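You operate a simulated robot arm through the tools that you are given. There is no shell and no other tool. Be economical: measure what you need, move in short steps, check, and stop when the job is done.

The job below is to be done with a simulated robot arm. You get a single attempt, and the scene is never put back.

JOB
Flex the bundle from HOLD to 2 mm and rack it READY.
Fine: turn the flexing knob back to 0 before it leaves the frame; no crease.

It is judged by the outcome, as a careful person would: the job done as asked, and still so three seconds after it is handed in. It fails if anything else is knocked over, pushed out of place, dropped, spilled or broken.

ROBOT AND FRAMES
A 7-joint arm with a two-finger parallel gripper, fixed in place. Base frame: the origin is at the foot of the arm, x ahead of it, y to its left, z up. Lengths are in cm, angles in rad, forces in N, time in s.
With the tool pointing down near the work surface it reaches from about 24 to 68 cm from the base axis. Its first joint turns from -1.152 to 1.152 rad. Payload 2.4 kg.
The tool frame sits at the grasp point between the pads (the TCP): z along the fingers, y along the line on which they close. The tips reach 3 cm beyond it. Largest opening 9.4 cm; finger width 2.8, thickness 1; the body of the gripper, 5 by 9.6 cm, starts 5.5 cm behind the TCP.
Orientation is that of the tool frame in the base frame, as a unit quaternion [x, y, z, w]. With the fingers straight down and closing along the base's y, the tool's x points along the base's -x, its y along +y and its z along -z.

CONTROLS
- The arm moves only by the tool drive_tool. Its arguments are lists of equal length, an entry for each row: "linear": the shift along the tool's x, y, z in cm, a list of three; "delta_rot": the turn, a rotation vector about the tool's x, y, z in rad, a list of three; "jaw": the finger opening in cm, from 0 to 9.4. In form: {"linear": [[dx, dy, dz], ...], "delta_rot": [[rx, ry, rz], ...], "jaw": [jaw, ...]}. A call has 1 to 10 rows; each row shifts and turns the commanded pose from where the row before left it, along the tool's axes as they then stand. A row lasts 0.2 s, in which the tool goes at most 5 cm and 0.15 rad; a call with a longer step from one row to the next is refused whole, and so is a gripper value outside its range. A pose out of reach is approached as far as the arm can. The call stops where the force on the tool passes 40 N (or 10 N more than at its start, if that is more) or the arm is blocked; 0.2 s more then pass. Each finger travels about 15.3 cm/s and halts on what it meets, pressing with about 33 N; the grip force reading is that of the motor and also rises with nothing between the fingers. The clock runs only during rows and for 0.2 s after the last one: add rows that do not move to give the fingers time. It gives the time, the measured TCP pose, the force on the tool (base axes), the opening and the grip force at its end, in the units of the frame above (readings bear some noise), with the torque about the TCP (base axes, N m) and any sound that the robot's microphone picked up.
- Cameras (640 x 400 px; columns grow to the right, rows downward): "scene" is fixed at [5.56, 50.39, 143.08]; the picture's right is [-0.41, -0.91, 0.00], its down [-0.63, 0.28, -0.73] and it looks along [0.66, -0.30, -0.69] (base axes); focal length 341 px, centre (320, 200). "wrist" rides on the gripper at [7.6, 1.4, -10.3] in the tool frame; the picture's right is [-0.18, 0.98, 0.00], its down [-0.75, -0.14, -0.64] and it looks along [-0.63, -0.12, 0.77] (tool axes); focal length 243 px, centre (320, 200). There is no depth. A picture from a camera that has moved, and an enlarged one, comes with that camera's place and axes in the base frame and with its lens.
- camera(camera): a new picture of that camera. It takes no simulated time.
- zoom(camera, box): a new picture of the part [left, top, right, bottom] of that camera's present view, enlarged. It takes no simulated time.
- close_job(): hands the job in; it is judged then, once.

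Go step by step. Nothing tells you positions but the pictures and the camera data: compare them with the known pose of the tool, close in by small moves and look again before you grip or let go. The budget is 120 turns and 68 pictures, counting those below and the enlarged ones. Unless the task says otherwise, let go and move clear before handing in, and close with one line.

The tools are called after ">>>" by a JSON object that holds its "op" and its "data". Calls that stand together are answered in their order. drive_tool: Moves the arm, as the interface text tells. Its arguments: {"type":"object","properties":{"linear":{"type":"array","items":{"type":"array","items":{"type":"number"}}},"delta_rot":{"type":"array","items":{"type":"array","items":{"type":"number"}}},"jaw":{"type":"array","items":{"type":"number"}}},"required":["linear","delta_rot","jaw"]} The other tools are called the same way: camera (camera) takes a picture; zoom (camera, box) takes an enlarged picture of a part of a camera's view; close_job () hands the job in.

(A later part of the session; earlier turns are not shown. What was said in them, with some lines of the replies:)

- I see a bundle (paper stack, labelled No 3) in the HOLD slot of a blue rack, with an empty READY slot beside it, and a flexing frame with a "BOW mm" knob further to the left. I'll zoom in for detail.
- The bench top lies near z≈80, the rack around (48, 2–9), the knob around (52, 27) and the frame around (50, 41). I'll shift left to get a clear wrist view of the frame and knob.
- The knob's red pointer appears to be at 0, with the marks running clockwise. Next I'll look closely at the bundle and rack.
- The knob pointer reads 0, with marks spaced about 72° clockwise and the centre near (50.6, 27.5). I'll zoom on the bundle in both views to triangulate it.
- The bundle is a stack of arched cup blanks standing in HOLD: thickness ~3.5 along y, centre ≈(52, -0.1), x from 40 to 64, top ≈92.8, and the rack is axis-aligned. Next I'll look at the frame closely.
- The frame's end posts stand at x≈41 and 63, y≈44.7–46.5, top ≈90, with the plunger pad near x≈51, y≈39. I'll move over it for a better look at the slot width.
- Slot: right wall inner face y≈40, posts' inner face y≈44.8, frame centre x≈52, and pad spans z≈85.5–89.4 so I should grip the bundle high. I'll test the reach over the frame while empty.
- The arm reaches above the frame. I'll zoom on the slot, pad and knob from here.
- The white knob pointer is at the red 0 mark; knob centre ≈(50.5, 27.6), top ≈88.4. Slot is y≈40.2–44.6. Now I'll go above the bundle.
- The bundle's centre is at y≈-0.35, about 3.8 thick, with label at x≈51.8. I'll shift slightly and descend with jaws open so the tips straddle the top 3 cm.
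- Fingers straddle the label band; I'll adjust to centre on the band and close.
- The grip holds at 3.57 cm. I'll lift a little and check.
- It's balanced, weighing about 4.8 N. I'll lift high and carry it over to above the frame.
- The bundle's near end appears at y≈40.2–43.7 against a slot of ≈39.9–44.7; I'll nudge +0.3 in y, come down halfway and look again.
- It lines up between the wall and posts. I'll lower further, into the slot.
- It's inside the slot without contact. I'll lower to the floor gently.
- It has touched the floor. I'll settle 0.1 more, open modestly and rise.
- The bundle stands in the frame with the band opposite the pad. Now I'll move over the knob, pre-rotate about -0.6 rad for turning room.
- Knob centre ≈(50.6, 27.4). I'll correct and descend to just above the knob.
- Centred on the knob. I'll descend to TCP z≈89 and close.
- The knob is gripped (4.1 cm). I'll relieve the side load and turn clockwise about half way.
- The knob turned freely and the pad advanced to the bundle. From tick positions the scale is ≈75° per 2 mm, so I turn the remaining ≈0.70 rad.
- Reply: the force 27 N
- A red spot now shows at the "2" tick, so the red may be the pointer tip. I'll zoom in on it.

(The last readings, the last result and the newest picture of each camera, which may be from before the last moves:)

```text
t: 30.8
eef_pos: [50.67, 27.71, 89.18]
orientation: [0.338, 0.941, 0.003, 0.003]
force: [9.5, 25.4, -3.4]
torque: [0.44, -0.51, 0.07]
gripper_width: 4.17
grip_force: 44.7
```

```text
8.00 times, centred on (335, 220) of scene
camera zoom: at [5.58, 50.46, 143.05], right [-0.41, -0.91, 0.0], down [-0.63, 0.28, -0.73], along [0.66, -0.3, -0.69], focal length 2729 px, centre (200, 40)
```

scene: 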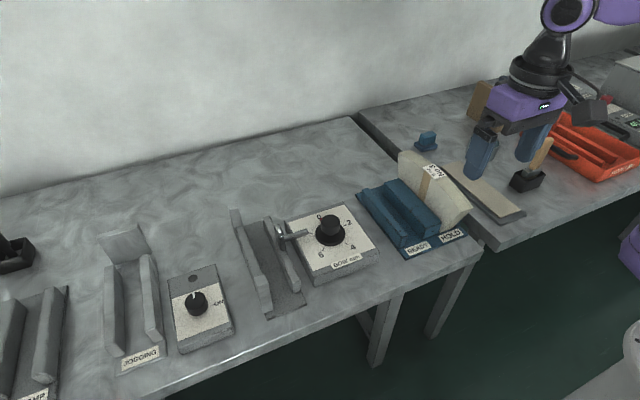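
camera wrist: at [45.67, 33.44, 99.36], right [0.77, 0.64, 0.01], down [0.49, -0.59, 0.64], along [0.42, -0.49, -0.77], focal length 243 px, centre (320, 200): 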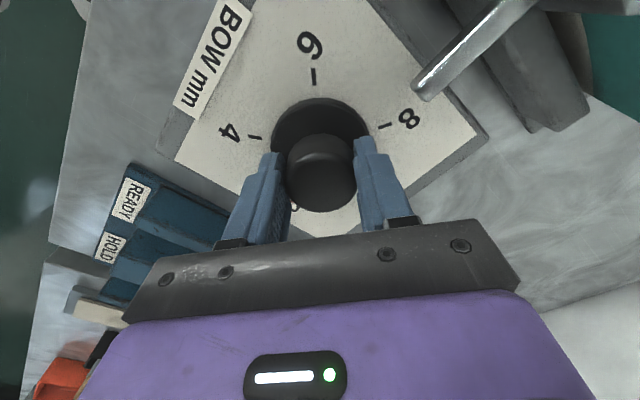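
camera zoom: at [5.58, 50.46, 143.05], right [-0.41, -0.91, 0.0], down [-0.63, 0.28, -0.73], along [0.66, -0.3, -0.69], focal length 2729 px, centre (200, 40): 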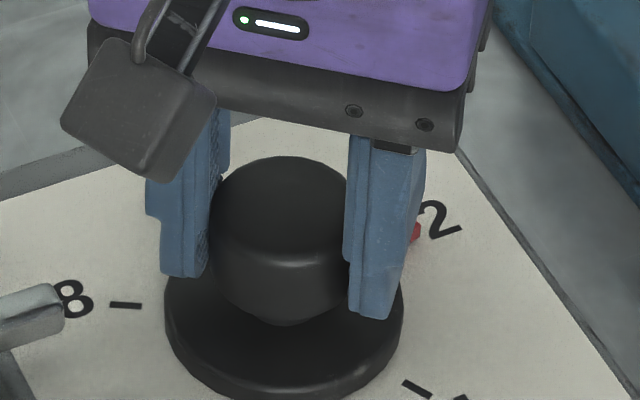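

The pointer tip is close to 2. I'll relieve the side load, open and rise to read the dial unobstructed.

>>> {"op": "drive_tool", "data": {"linear": [[0, 0.12, 0], [0, 0.13, 0], [0, 0, 0], [0, 0, 0], [0, 0, 0], [0, 0, -2], [0, 0, -3], [0, 0, -3], [0, 0, 0]], "delta_rot": [[0, 0, 0], [0, 0, 0], [0, 0, 0], [0, 0, 0], [0, 0, 0], [0, 0, 0], [0, 0, 0], [0, 0, 0], [0, 0, 0]], "jaw": [3, 3, 4.4, 5.2, 5.8, 5.8, 5.8, 5.8, 5.8]}}

>>> {"op": "zoom", "data": {"camera": "scene", "box": [300, 190, 380, 260]}}

>>> {"op": "zoom", "data": {"camera": "wrist", "box": [180, 20, 460, 220]}}

```text
t: 32.8
eef_pos: [50.76, 27.54, 97.26]
orientation: [0.338, 0.941, 0.0, 0.0]
force: [0.9, -0.6, 0.5]
torque: [-0.02, -0.02, -0.01]
gripper_width: 5.78
grip_force: 0.1
```

```text
5.71 times, centred on (340, 225) of scene
camera zoom: at [5.56, 50.39, 143.08], right [-0.41, -0.91, 0.0], down [-0.63, 0.28, -0.73], along [0.66, -0.3, -0.69], focal length 1949 px, centre (206, 57)
```

zoom: 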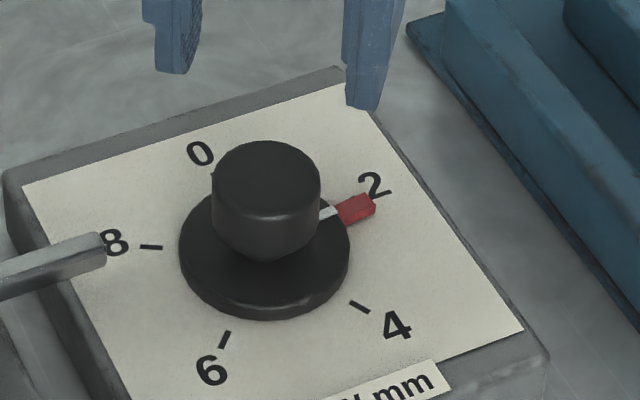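

```text
2.00 times, centred on (320, 120) of wrist
camera zoom: at [45.73, 33.38, 107.39], right [0.77, 0.64, 0.0], down [0.49, -0.59, 0.64], along [0.41, -0.49, -0.77], focal length 485 px, centre (320, 360)
```

zoom: 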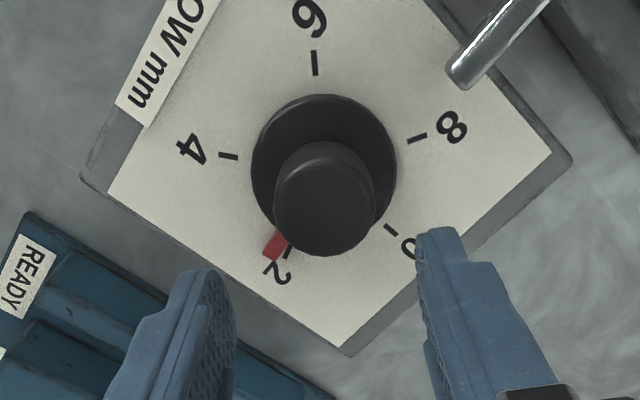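

The pointer is near 2, perhaps slightly past. I'll zoom for a precise reading.

>>> {"op": "zoom", "data": {"camera": "wrist", "box": [280, 60, 400, 160]}}

>>> {"op": "zoom", "data": {"camera": "scene", "box": [220, 170, 320, 310]}}

```text
4.00 times, centred on (340, 110) of wrist
camera zoom: at [45.73, 33.38, 107.39], right [0.77, 0.64, 0.0], down [0.49, -0.59, 0.64], along [0.41, -0.49, -0.77], focal length 970 px, centre (240, 560)
```

zoom: 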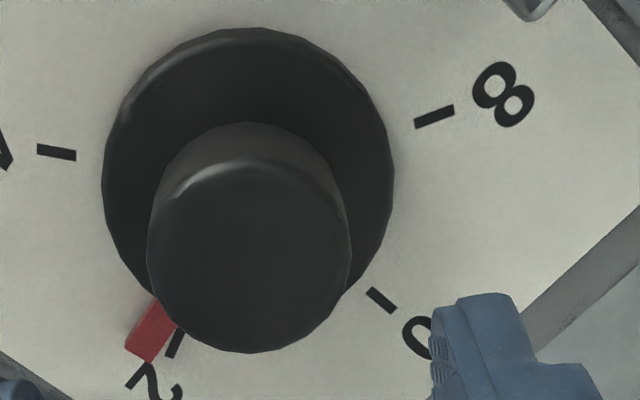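

```text
2.86 times, centred on (270, 240) of scene
camera zoom: at [5.56, 50.39, 143.08], right [-0.41, -0.91, 0.0], down [-0.63, 0.28, -0.73], along [0.66, -0.3, -0.69], focal length 975 px, centre (463, 86)
```

zoom: 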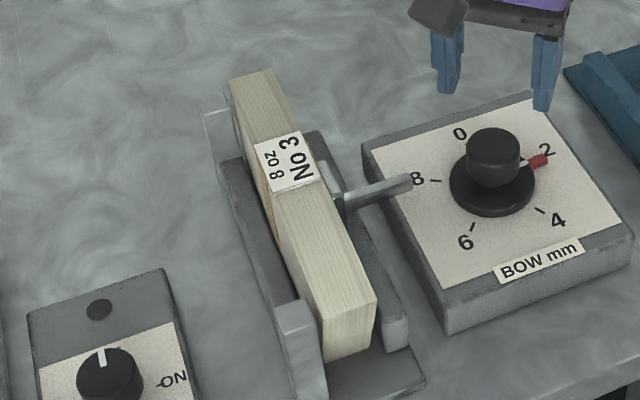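

The pointer looks to be a few degrees past 2. I'll rotate the wrist so the camera looks along the pointer's own radial line and get a parallax-free reading.

>>> {"op": "drive_tool", "data": {"linear": [[0, 0, -1], [0, 0, -1], [0, 0, 0], [0, 0, 0], [0, 0, 0], [0, 0, 0]], "delta_rot": [[0, 0, 0.14], [0, 0, 0.14], [0, 0, 0.14], [0, 0, 0.14], [0, 0, 0.14], [0, 0, 0]], "jaw": [5.8, 5.8, 5.8, 5.8, 5.8, 5.8]}}

>>> {"op": "zoom", "data": {"camera": "wrist", "box": [240, 30, 400, 170]}}

```text
t: 34.2
eef_pos: [50.82, 27.55, 99.14]
orientation: [0.641, 0.768, 0.0, 0.001]
force: [0.4, -0.1, -0.1]
torque: [0.02, -0.03, 0.0]
gripper_width: 5.8
grip_force: 0.1
```

```text
2.86 times, centred on (320, 100) of wrist
camera zoom: at [50.82, 35.18, 109.33], right [1.0, -0.01, 0.0], down [0.0, -0.77, 0.64], along [0.0, -0.64, -0.77], focal length 693 px, centre (320, 486)
```

zoom: 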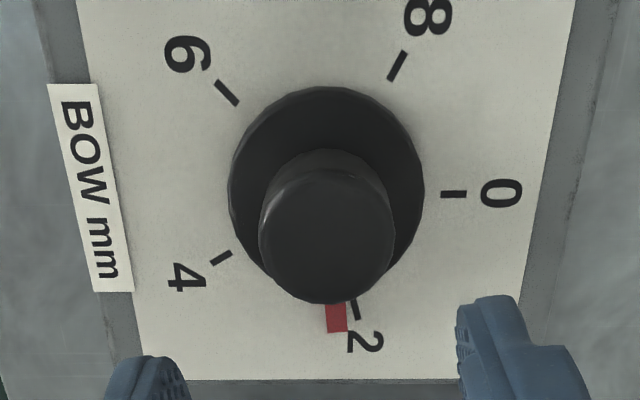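

Clear reading: ticks are 75° apart and the pointer sits ≈10° past 2 (≈2.25 mm). I'll regrip and ease back ≈0.17 rad to sit on 2.

>>> {"op": "drive_tool", "data": {"linear": [[0, 0.15, 4], [0, 0, 4], [0, 0, 1.9], [0, 0, 0], [0, 0, 0], [0, 0, 0], [0, 0, 0], [0, 0, 0]], "delta_rot": [[0, 0, 0], [0, 0, 0], [0, 0, 0], [0, 0, 0], [0, 0, 0], [0, 0, 0], [0, 0, 0], [0, 0, 0]], "jaw": [5.8, 5.8, 5.8, 5.8, 5, 4.4, 3.4, 3]}}

```text
t: 36.0
eef_pos: [50.88, 27.61, 89.27]
orientation: [0.64, 0.768, 0.001, 0.001]
force: [0.6, 0.0, -1.8]
torque: [0.05, 0.0, -0.01]
gripper_width: 4.15
grip_force: 44.8
```

Gripped with no side load. Turning back 0.17 rad and checking.

>>> {"op": "drive_tool", "data": {"linear": [[0, 0, 0], [0, 0, 0], [0, 0, 0], [0, 0, 0], [0, 0, 0]], "delta_rot": [[0, 0, -0.09], [0, 0, -0.08], [0, 0, 0], [0, 0, 0], [0, 0, 0]], "jaw": [3, 3, 3, 3, 3]}}

>>> {"op": "zoom", "data": {"camera": "wrist", "box": [240, 60, 400, 200]}}

>>> {"op": "zoom", "data": {"camera": "scene", "box": [290, 190, 370, 260]}}

```text
t: 37.2
eef_pos: [51.04, 27.57, 89.19]
orientation: [0.573, 0.82, 0.0, 0.0]
force: [0.1, -10.1, 5.0]
torque: [-0.36, 0.14, -0.02]
gripper_width: 4.11
grip_force: 45.5
```

```text
2.86 times, centred on (320, 130) of wrist
camera zoom: at [49.71, 34.99, 99.43], right [0.99, 0.16, 0.0], down [0.13, -0.76, 0.64], along [0.11, -0.63, -0.77], focal length 693 px, centre (320, 400)
```

zoom: 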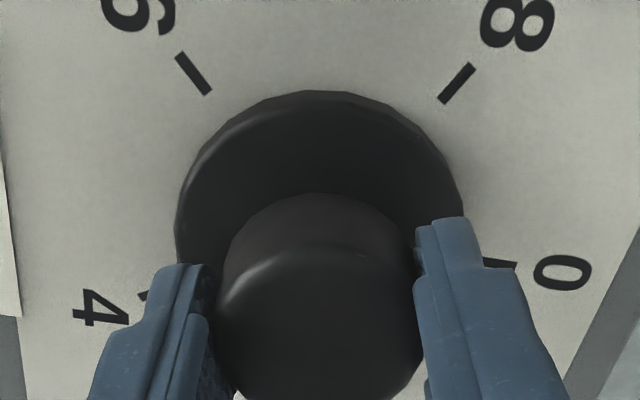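

```text
5.71 times, centred on (330, 225) of scene
camera zoom: at [5.55, 50.36, 143.09], right [-0.41, -0.91, 0.0], down [-0.63, 0.28, -0.73], along [0.66, -0.3, -0.69], focal length 1949 px, centre (263, 57)
```

zoom: 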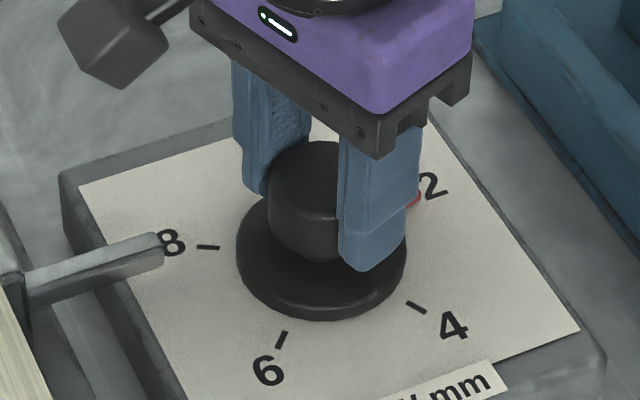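

The pointer moved back onto 2. I'll dwell there a second and then turn back toward 0.

>>> {"op": "drive_tool", "data": {"linear": [[0, 0, 0], [0, 0, 0], [0, 0, 0], [0, 0, 0], [0, 0, 0], [0, 0, 0], [0, 0, 0], [0, 0, 0], [0, 0, 0], [0, 0, 0]], "delta_rot": [[0, 0, 0], [0, 0, 0], [0, 0, 0], [0, 0, -0.12], [0, 0, -0.12], [0, 0, -0.12], [0, 0, -0.12], [0, 0, -0.12], [0, 0, 0], [0, 0, 0]], "jaw": [3, 3, 3, 3, 3, 3, 3, 3, 3, 3]}}

>>> {"op": "drive_tool", "data": {"linear": [[0, 0, 0], [0, 0, 0], [0, 0, 0], [0, 0, 0], [0, 0, 0], [0, 0, 0], [0, 0, 0]], "delta_rot": [[0, 0, -0.12], [0, 0, -0.12], [0, 0, -0.12], [0, 0, -0.12], [0, 0, -0.12], [0, 0, 0], [0, 0, 0]], "jaw": [3, 3, 3, 3, 3, 3, 3]}}

>>> {"op": "zoom", "data": {"camera": "scene", "box": [220, 180, 380, 310]}}

```text
t: 39.4
eef_pos: [51.07, 27.4, 89.34]
orientation: [0.305, 0.952, 0.0, 0.0]
force: [1.2, -18.3, -1.0]
torque: [-0.44, -0.18, 0.0]
gripper_width: 4.12
grip_force: 44.8
```

```text
t: 41.0
eef_pos: [51.11, 27.5, 89.25]
orientation: [0.01, 1.0, 0.0, 0.0]
force: [4.3, -17.0, -9.7]
torque: [-0.48, -0.23, 0.05]
gripper_width: 4.15
grip_force: 45.8
```

```text
3.08 times, centred on (300, 245) of scene
camera zoom: at [5.58, 50.35, 143.09], right [-0.41, -0.91, 0.0], down [-0.63, 0.28, -0.73], along [0.66, -0.3, -0.69], focal length 1050 px, centre (382, 62)
```

zoom: 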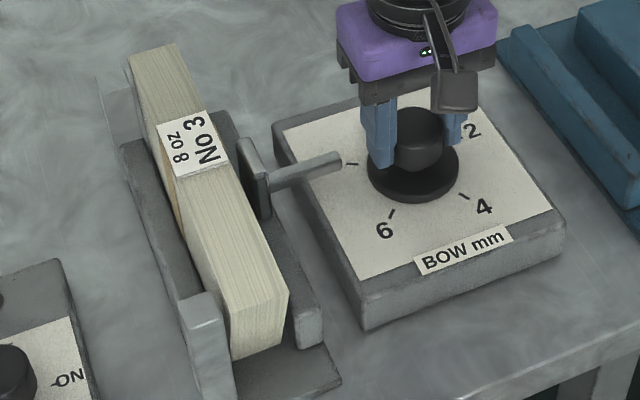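

Nearly back; finishing the last ≈0.11 rad, then relieving, releasing and rising to read the dial.

>>> {"op": "drive_tool", "data": {"linear": [[0, -0.1, 0], [0, 0, 0], [0, 0, 0], [0, 0, 0], [0, 0, 0], [0, 0, -3], [0, 0, -4], [0, 0, -3], [0, 0, 0]], "delta_rot": [[0, 0, -0.11], [0, 0, 0], [0, 0, 0], [0, 0, 0], [0, 0, 0], [0, 0, 0], [0, 0, 0], [0, 0, 0], [0, 0, 0]], "jaw": [3, 3, 4.4, 5.2, 5.8, 5.8, 5.8, 5.8, 5.8]}}

>>> {"op": "zoom", "data": {"camera": "wrist", "box": [240, 30, 400, 170]}}

```text
t: 43.0
eef_pos: [51.04, 27.45, 99.34]
orientation: [-0.045, 0.999, 0.0, 0.0]
force: [0.0, 0.6, 0.6]
torque: [0.03, 0.01, -0.02]
gripper_width: 5.81
grip_force: 0.0
```

```text
2.86 times, centred on (320, 100) of wrist
camera zoom: at [43.33, 28.0, 109.53], right [0.09, 1.0, 0.0], down [0.76, -0.07, 0.64], along [0.64, -0.06, -0.77], focal length 693 px, centre (320, 486)
```

zoom: 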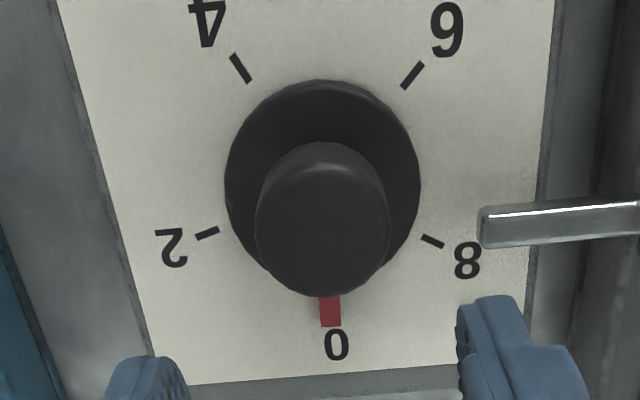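

The pointer is back on 0. Now I'll square up the wrist and go over the bundle.

>>> {"op": "drive_tool", "data": {"linear": [[0, 0, -3], [0, 0, -2], [0, 4.8, 0], [0, 4.8, 0], [0, 4.8, 0], [-0.8, 0.6, 0], [0, 0, 0]], "delta_rot": [[0, 0, 0.09], [0, 0, 0], [0, 0, 0], [0, 0, 0], [0, 0, 0], [0, 0, 0], [0, 0, 0]], "jaw": [5.8, 5.8, 5.8, 5.8, 5.8, 5.8, 5.8]}}

>>> {"op": "camera", "data": {"camera": "wrist"}}

```text
t: 44.6
eef_pos: [51.81, 42.72, 104.2]
orientation: [0.0, 1.0, 0.0, -0.001]
force: [-0.5, 0.4, 0.1]
torque: [-0.02, 0.02, 0.0]
gripper_width: 5.79
grip_force: 0.1
```

```text
15 pictures are left
camera wrist: at [44.26, 43.95, 114.46], right [0.18, 0.98, 0.0], down [0.75, -0.14, 0.64], along [0.63, -0.12, -0.77], focal length 243 px, centre (320, 200)
```

wrist: 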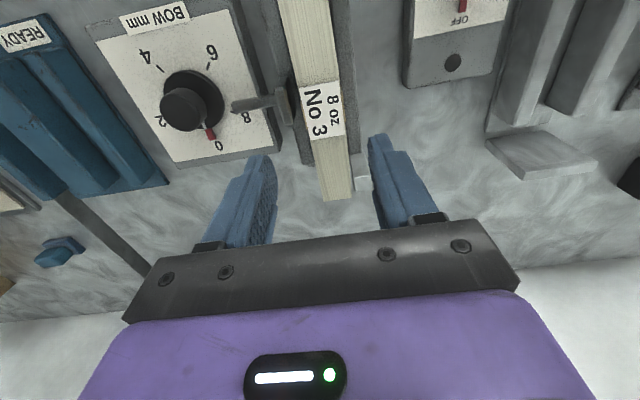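

The bundle is centred at (51.9, 42.7), right under the tool. Descending and gripping.

>>> {"op": "drive_tool", "data": {"linear": [[0, 0, 4], [0, 0, 4], [0, 0, 2], [0, 0, 1.1], [0, 0, 0], [0, 0, 0], [0, 0, 0], [0, 0, 0]], "delta_rot": [[0, 0, 0], [0, 0, 0], [0, 0, 0], [0, 0, 0], [0, 0, 0], [0, 0, 0], [0, 0, 0], [0, 0, 0]], "jaw": [5.8, 5.8, 5.8, 5.8, 5.0, 4.2, 2.6, 2.6]}}

>>> {"op": "drive_tool", "data": {"linear": [[0, 0, -0.5], [0, 0, -1], [0, 0, -1.5], [0, 0, 0]], "delta_rot": [[0, 0, 0], [0, 0, 0], [0, 0, 0], [0, 0, 0]], "jaw": [2.6, 2.6, 2.6, 2.6]}}

>>> {"op": "zoom", "data": {"camera": "scene", "box": [210, 150, 350, 310]}}

```text
t: 46.4
eef_pos: [51.82, 42.55, 93.13]
orientation: [-0.001, 1.0, 0.001, 0.0]
force: [1.0, 1.7, 0.7]
torque: [0.2, -0.11, 0.04]
gripper_width: 3.56
grip_force: 32.6
```

```text
t: 47.4
eef_pos: [51.81, 42.46, 96.1]
orientation: [-0.001, 1.0, 0.0, 0.0]
force: [0.7, 0.7, -5.1]
torque: [-0.03, 0.02, 0.01]
gripper_width: 3.58
grip_force: 33.5
```

```text
2.50 times, centred on (280, 230) of scene
camera zoom: at [5.56, 50.4, 143.07], right [-0.41, -0.91, 0.0], down [-0.63, 0.28, -0.73], along [0.66, -0.3, -0.69], focal length 853 px, centre (420, 125)
```

zoom: 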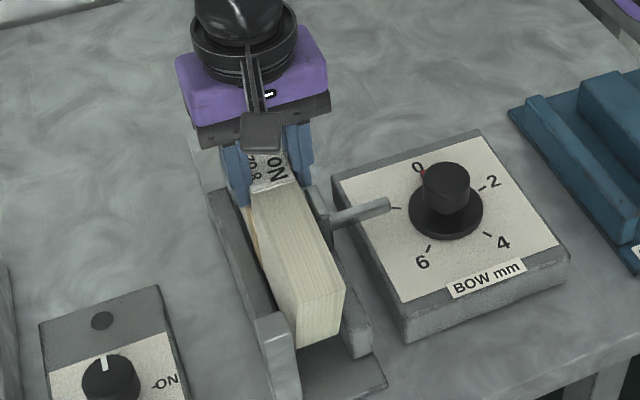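

Lifted cleanly with the knob at 0. I'll raise it and carry it over the READY slot (y≈9.35).

>>> {"op": "drive_tool", "data": {"linear": [[0, 0, -3.5], [0, 0, -3.5], [0, 0, -3], [0, -4, 0], [0, -4, 0], [0, -4, 0], [0, -4, 0], [0, -4, 0], [0, -4, 0], [0, -4, 0]], "delta_rot": [[0, 0, 0], [0, 0, 0], [0, 0, 0], [0, 0, 0], [0, 0, 0], [0, 0, 0], [0, 0, 0], [0, 0, 0], [0, 0, 0], [0, 0, 0]], "jaw": [2.6, 2.6, 2.6, 2.6, 2.6, 2.6, 2.6, 2.6, 2.6, 2.6]}}

>>> {"op": "drive_tool", "data": {"linear": [[0, -3, 0], [0, -2.1, 0], [0, 0, 0], [0, 0, 2.5], [0, 0, 2.5], [0, 0, 0]], "delta_rot": [[0, 0, 0], [0, 0, 0], [0, 0, 0], [0, 0, 0], [0, 0, 0], [0, 0, 0]], "jaw": [2.6, 2.6, 2.6, 2.6, 2.6, 2.6]}}

>>> {"op": "zoom", "data": {"camera": "scene", "box": [340, 110, 490, 270]}}

>>> {"op": "zoom", "data": {"camera": "wrist", "box": [160, 0, 460, 240]}}

```text
t: 49.6
eef_pos: [51.75, 14.46, 106.12]
orientation: [0.0, 1.0, 0.0, 0.0]
force: [-0.3, -0.6, -5.6]
torque: [-0.02, 0.01, 0.0]
gripper_width: 3.55
grip_force: 33.2
```

```text
t: 51.0
eef_pos: [51.93, 9.49, 101.18]
orientation: [0.0, 1.0, 0.0, -0.001]
force: [0.6, 0.0, -5.5]
torque: [0.02, 0.04, -0.04]
gripper_width: 3.58
grip_force: 32.6
```

```text
2.50 times, centred on (415, 190) of scene
camera zoom: at [5.57, 50.39, 143.07], right [-0.41, -0.91, 0.0], down [-0.63, 0.28, -0.73], along [0.66, -0.3, -0.69], focal length 853 px, centre (82, 225)
```

zoom: 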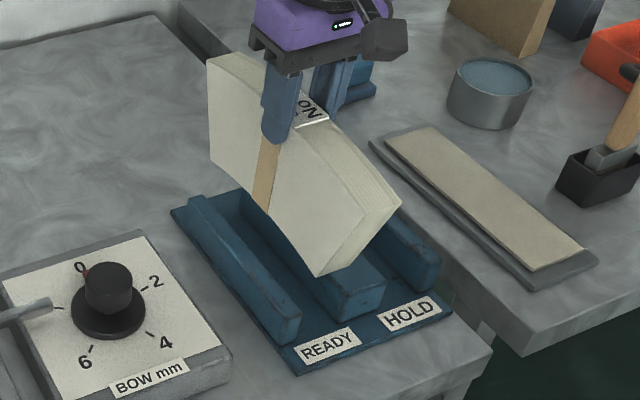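

```text
1.67 times, centred on (310, 120) of wrist
camera zoom: at [44.27, 10.6, 111.3], right [0.18, 0.98, 0.0], down [0.75, -0.14, 0.64], along [0.63, -0.12, -0.77], focal length 404 px, centre (337, 333)
```

zoom: 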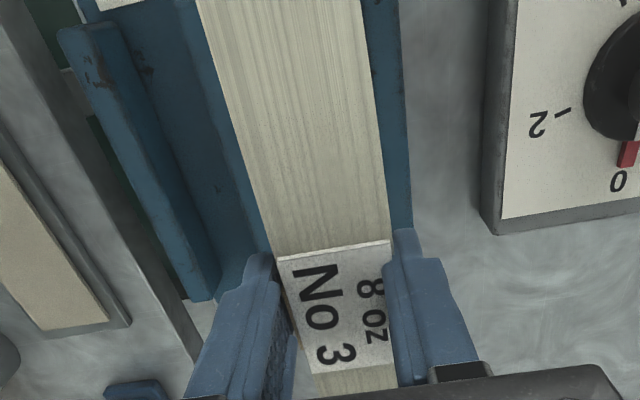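

I'll zoom on the slot's near end to verify the lateral alignment before lowering.

>>> {"op": "zoom", "data": {"camera": "scene", "box": [390, 200, 460, 265]}}

```text
6.15 times, centred on (425, 232) of scene
camera zoom: at [5.57, 50.39, 143.07], right [-0.41, -0.91, 0.0], down [-0.63, 0.28, -0.73], along [0.66, -0.3, -0.69], focal length 2099 px, centre (-326, 0)
```

zoom: 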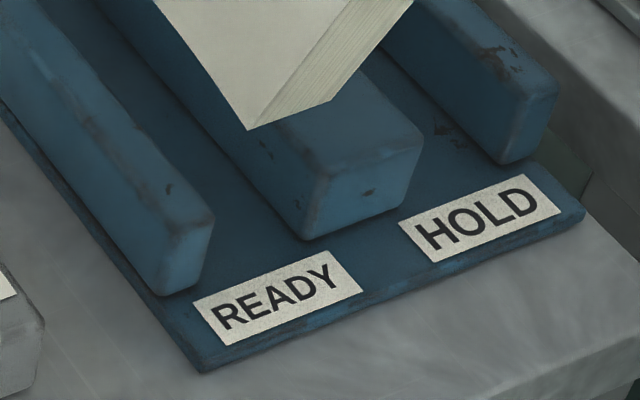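

READY slot spans y≈7.0–11.5 (centre 9.25), so alignment is good. Lowering with a slight -y correction.

>>> {"op": "drive_tool", "data": {"linear": [[0, -0.12, 1.2], [0, 0, 1.5], [0, 0, 1.5], [0, 0, 1.2], [0, 0, 0]], "delta_rot": [[0, 0, 0], [0, 0, 0], [0, 0, 0], [0, 0, 0], [0, 0, 0]], "jaw": [2.6, 2.6, 2.6, 2.6, 2.6]}}

>>> {"op": "zoom", "data": {"camera": "scene", "box": [350, 140, 480, 265]}}

```text
t: 52.2
eef_pos: [51.89, 9.27, 95.88]
orientation: [0.0, 1.0, -0.001, -0.001]
force: [-1.0, -0.5, -5.7]
torque: [0.02, -0.01, -0.02]
gripper_width: 3.61
grip_force: 33.3
```

```text
3.20 times, centred on (415, 202) of scene
camera zoom: at [5.56, 50.39, 143.07], right [-0.41, -0.91, 0.0], down [-0.63, 0.28, -0.73], along [0.66, -0.3, -0.69], focal length 1092 px, centre (16, 192)
```

zoom: 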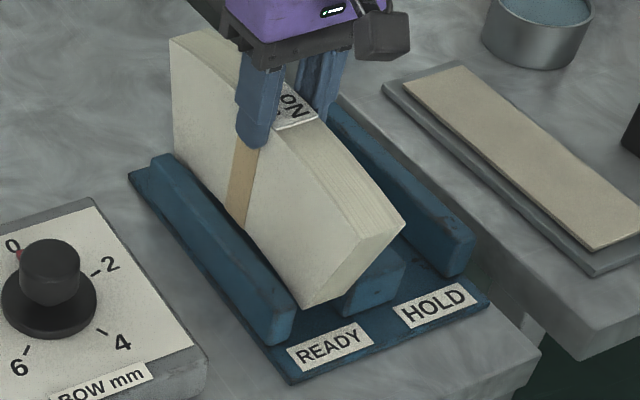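

It's dropping into the READY slot without contact. Lowering the last part.

>>> {"op": "drive_tool", "data": {"linear": [[0, 0, 1], [0, 0, 1], [0, 0, 0.5], [0, 0, 0.2], [0, 0, 0]], "delta_rot": [[0, 0, 0], [0, 0, 0], [0, 0, 0], [0, 0, 0], [0, 0, 0]], "jaw": [2.6, 2.6, 2.6, 2.6, 2.6]}}

```text
t: 53.4
eef_pos: [51.77, 9.29, 93.08]
orientation: [0.001, 1.0, 0.001, 0.0]
force: [-0.1, 1.2, -5.6]
torque: [0.0, 0.04, 0.05]
gripper_width: 3.58
grip_force: 33.2
```

>>> {"op": "drive_tool", "data": {"linear": [[0, 0, 0.12], [0, 0, 0.12], [0, 0, 0]], "delta_rot": [[0, 0, 0], [0, 0, 0], [0, 0, 0]], "jaw": [2.6, 2.6, 2.6]}}

```text
t: 54.4
eef_pos: [51.86, 9.32, 93.04]
orientation: [0.0, 1.0, -0.001, 0.002]
force: [-1.0, -0.7, 4.7]
torque: [-0.08, 0.32, -0.09]
gripper_width: 3.6
grip_force: 32.8
stopped in row 3: the force on the tool passed its limit at 41 N (the readings are from after the stop); the commanded pose is now the measured one
```

It's on the slot floor now. Releasing and rising clear.

>>> {"op": "drive_tool", "data": {"linear": [[0, 0, 0], [0, 0, 0], [0, 0, 0], [0, 0, -0.5], [0, 0, -2], [0, 0, -4], [0, 0, -4], [0, 0, -3], [0, 0, 0]], "delta_rot": [[0, 0, 0], [0, 0, 0], [0, 0, 0], [0, 0, 0], [0, 0, 0], [0, 0, 0], [0, 0, 0], [0, 0, 0], [0, 0, 0]], "jaw": [3.4, 4.6, 5.6, 5.6, 5.6, 5.6, 5.6, 5.6, 5.6]}}

>>> {"op": "zoom", "data": {"camera": "scene", "box": [340, 130, 490, 270]}}

>>> {"op": "camera", "data": {"camera": "scene"}}

```text
t: 56.4
eef_pos: [51.84, 9.22, 106.74]
orientation: [-0.001, 1.0, -0.001, 0.002]
force: [-0.7, 0.0, 0.0]
torque: [-0.01, 0.0, -0.02]
gripper_width: 5.61
grip_force: 0.1
```

```text
2.86 times, centred on (415, 200) of scene
camera zoom: at [5.55, 50.39, 143.08], right [-0.41, -0.91, 0.0], down [-0.63, 0.28, -0.73], along [0.66, -0.3, -0.69], focal length 975 px, centre (49, 200)
```

zoom: 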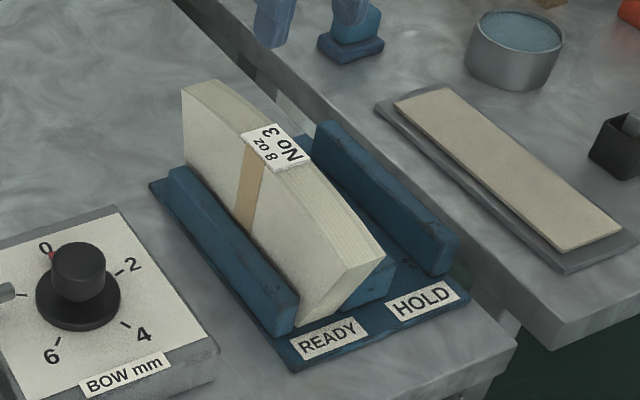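

```text
8 pictures are left
```

scene: 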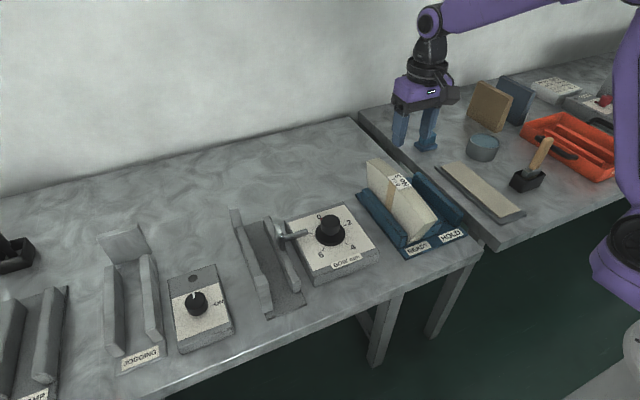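

The bundle stands upright and uncreased in READY, the knob is at 0, nothing else has moved, and the arm is clear. Handing in.

>>> {"op": "close_job", "data": {}}

```text
The job is handed in.
```

The bundle was flexed in the frame and now stands in READY with no crease visible. The knob briefly went past 2 mm to about 2.25 mm, so I eased it back to 2, held it there, and returned it to 0 before lifting the bundle out.
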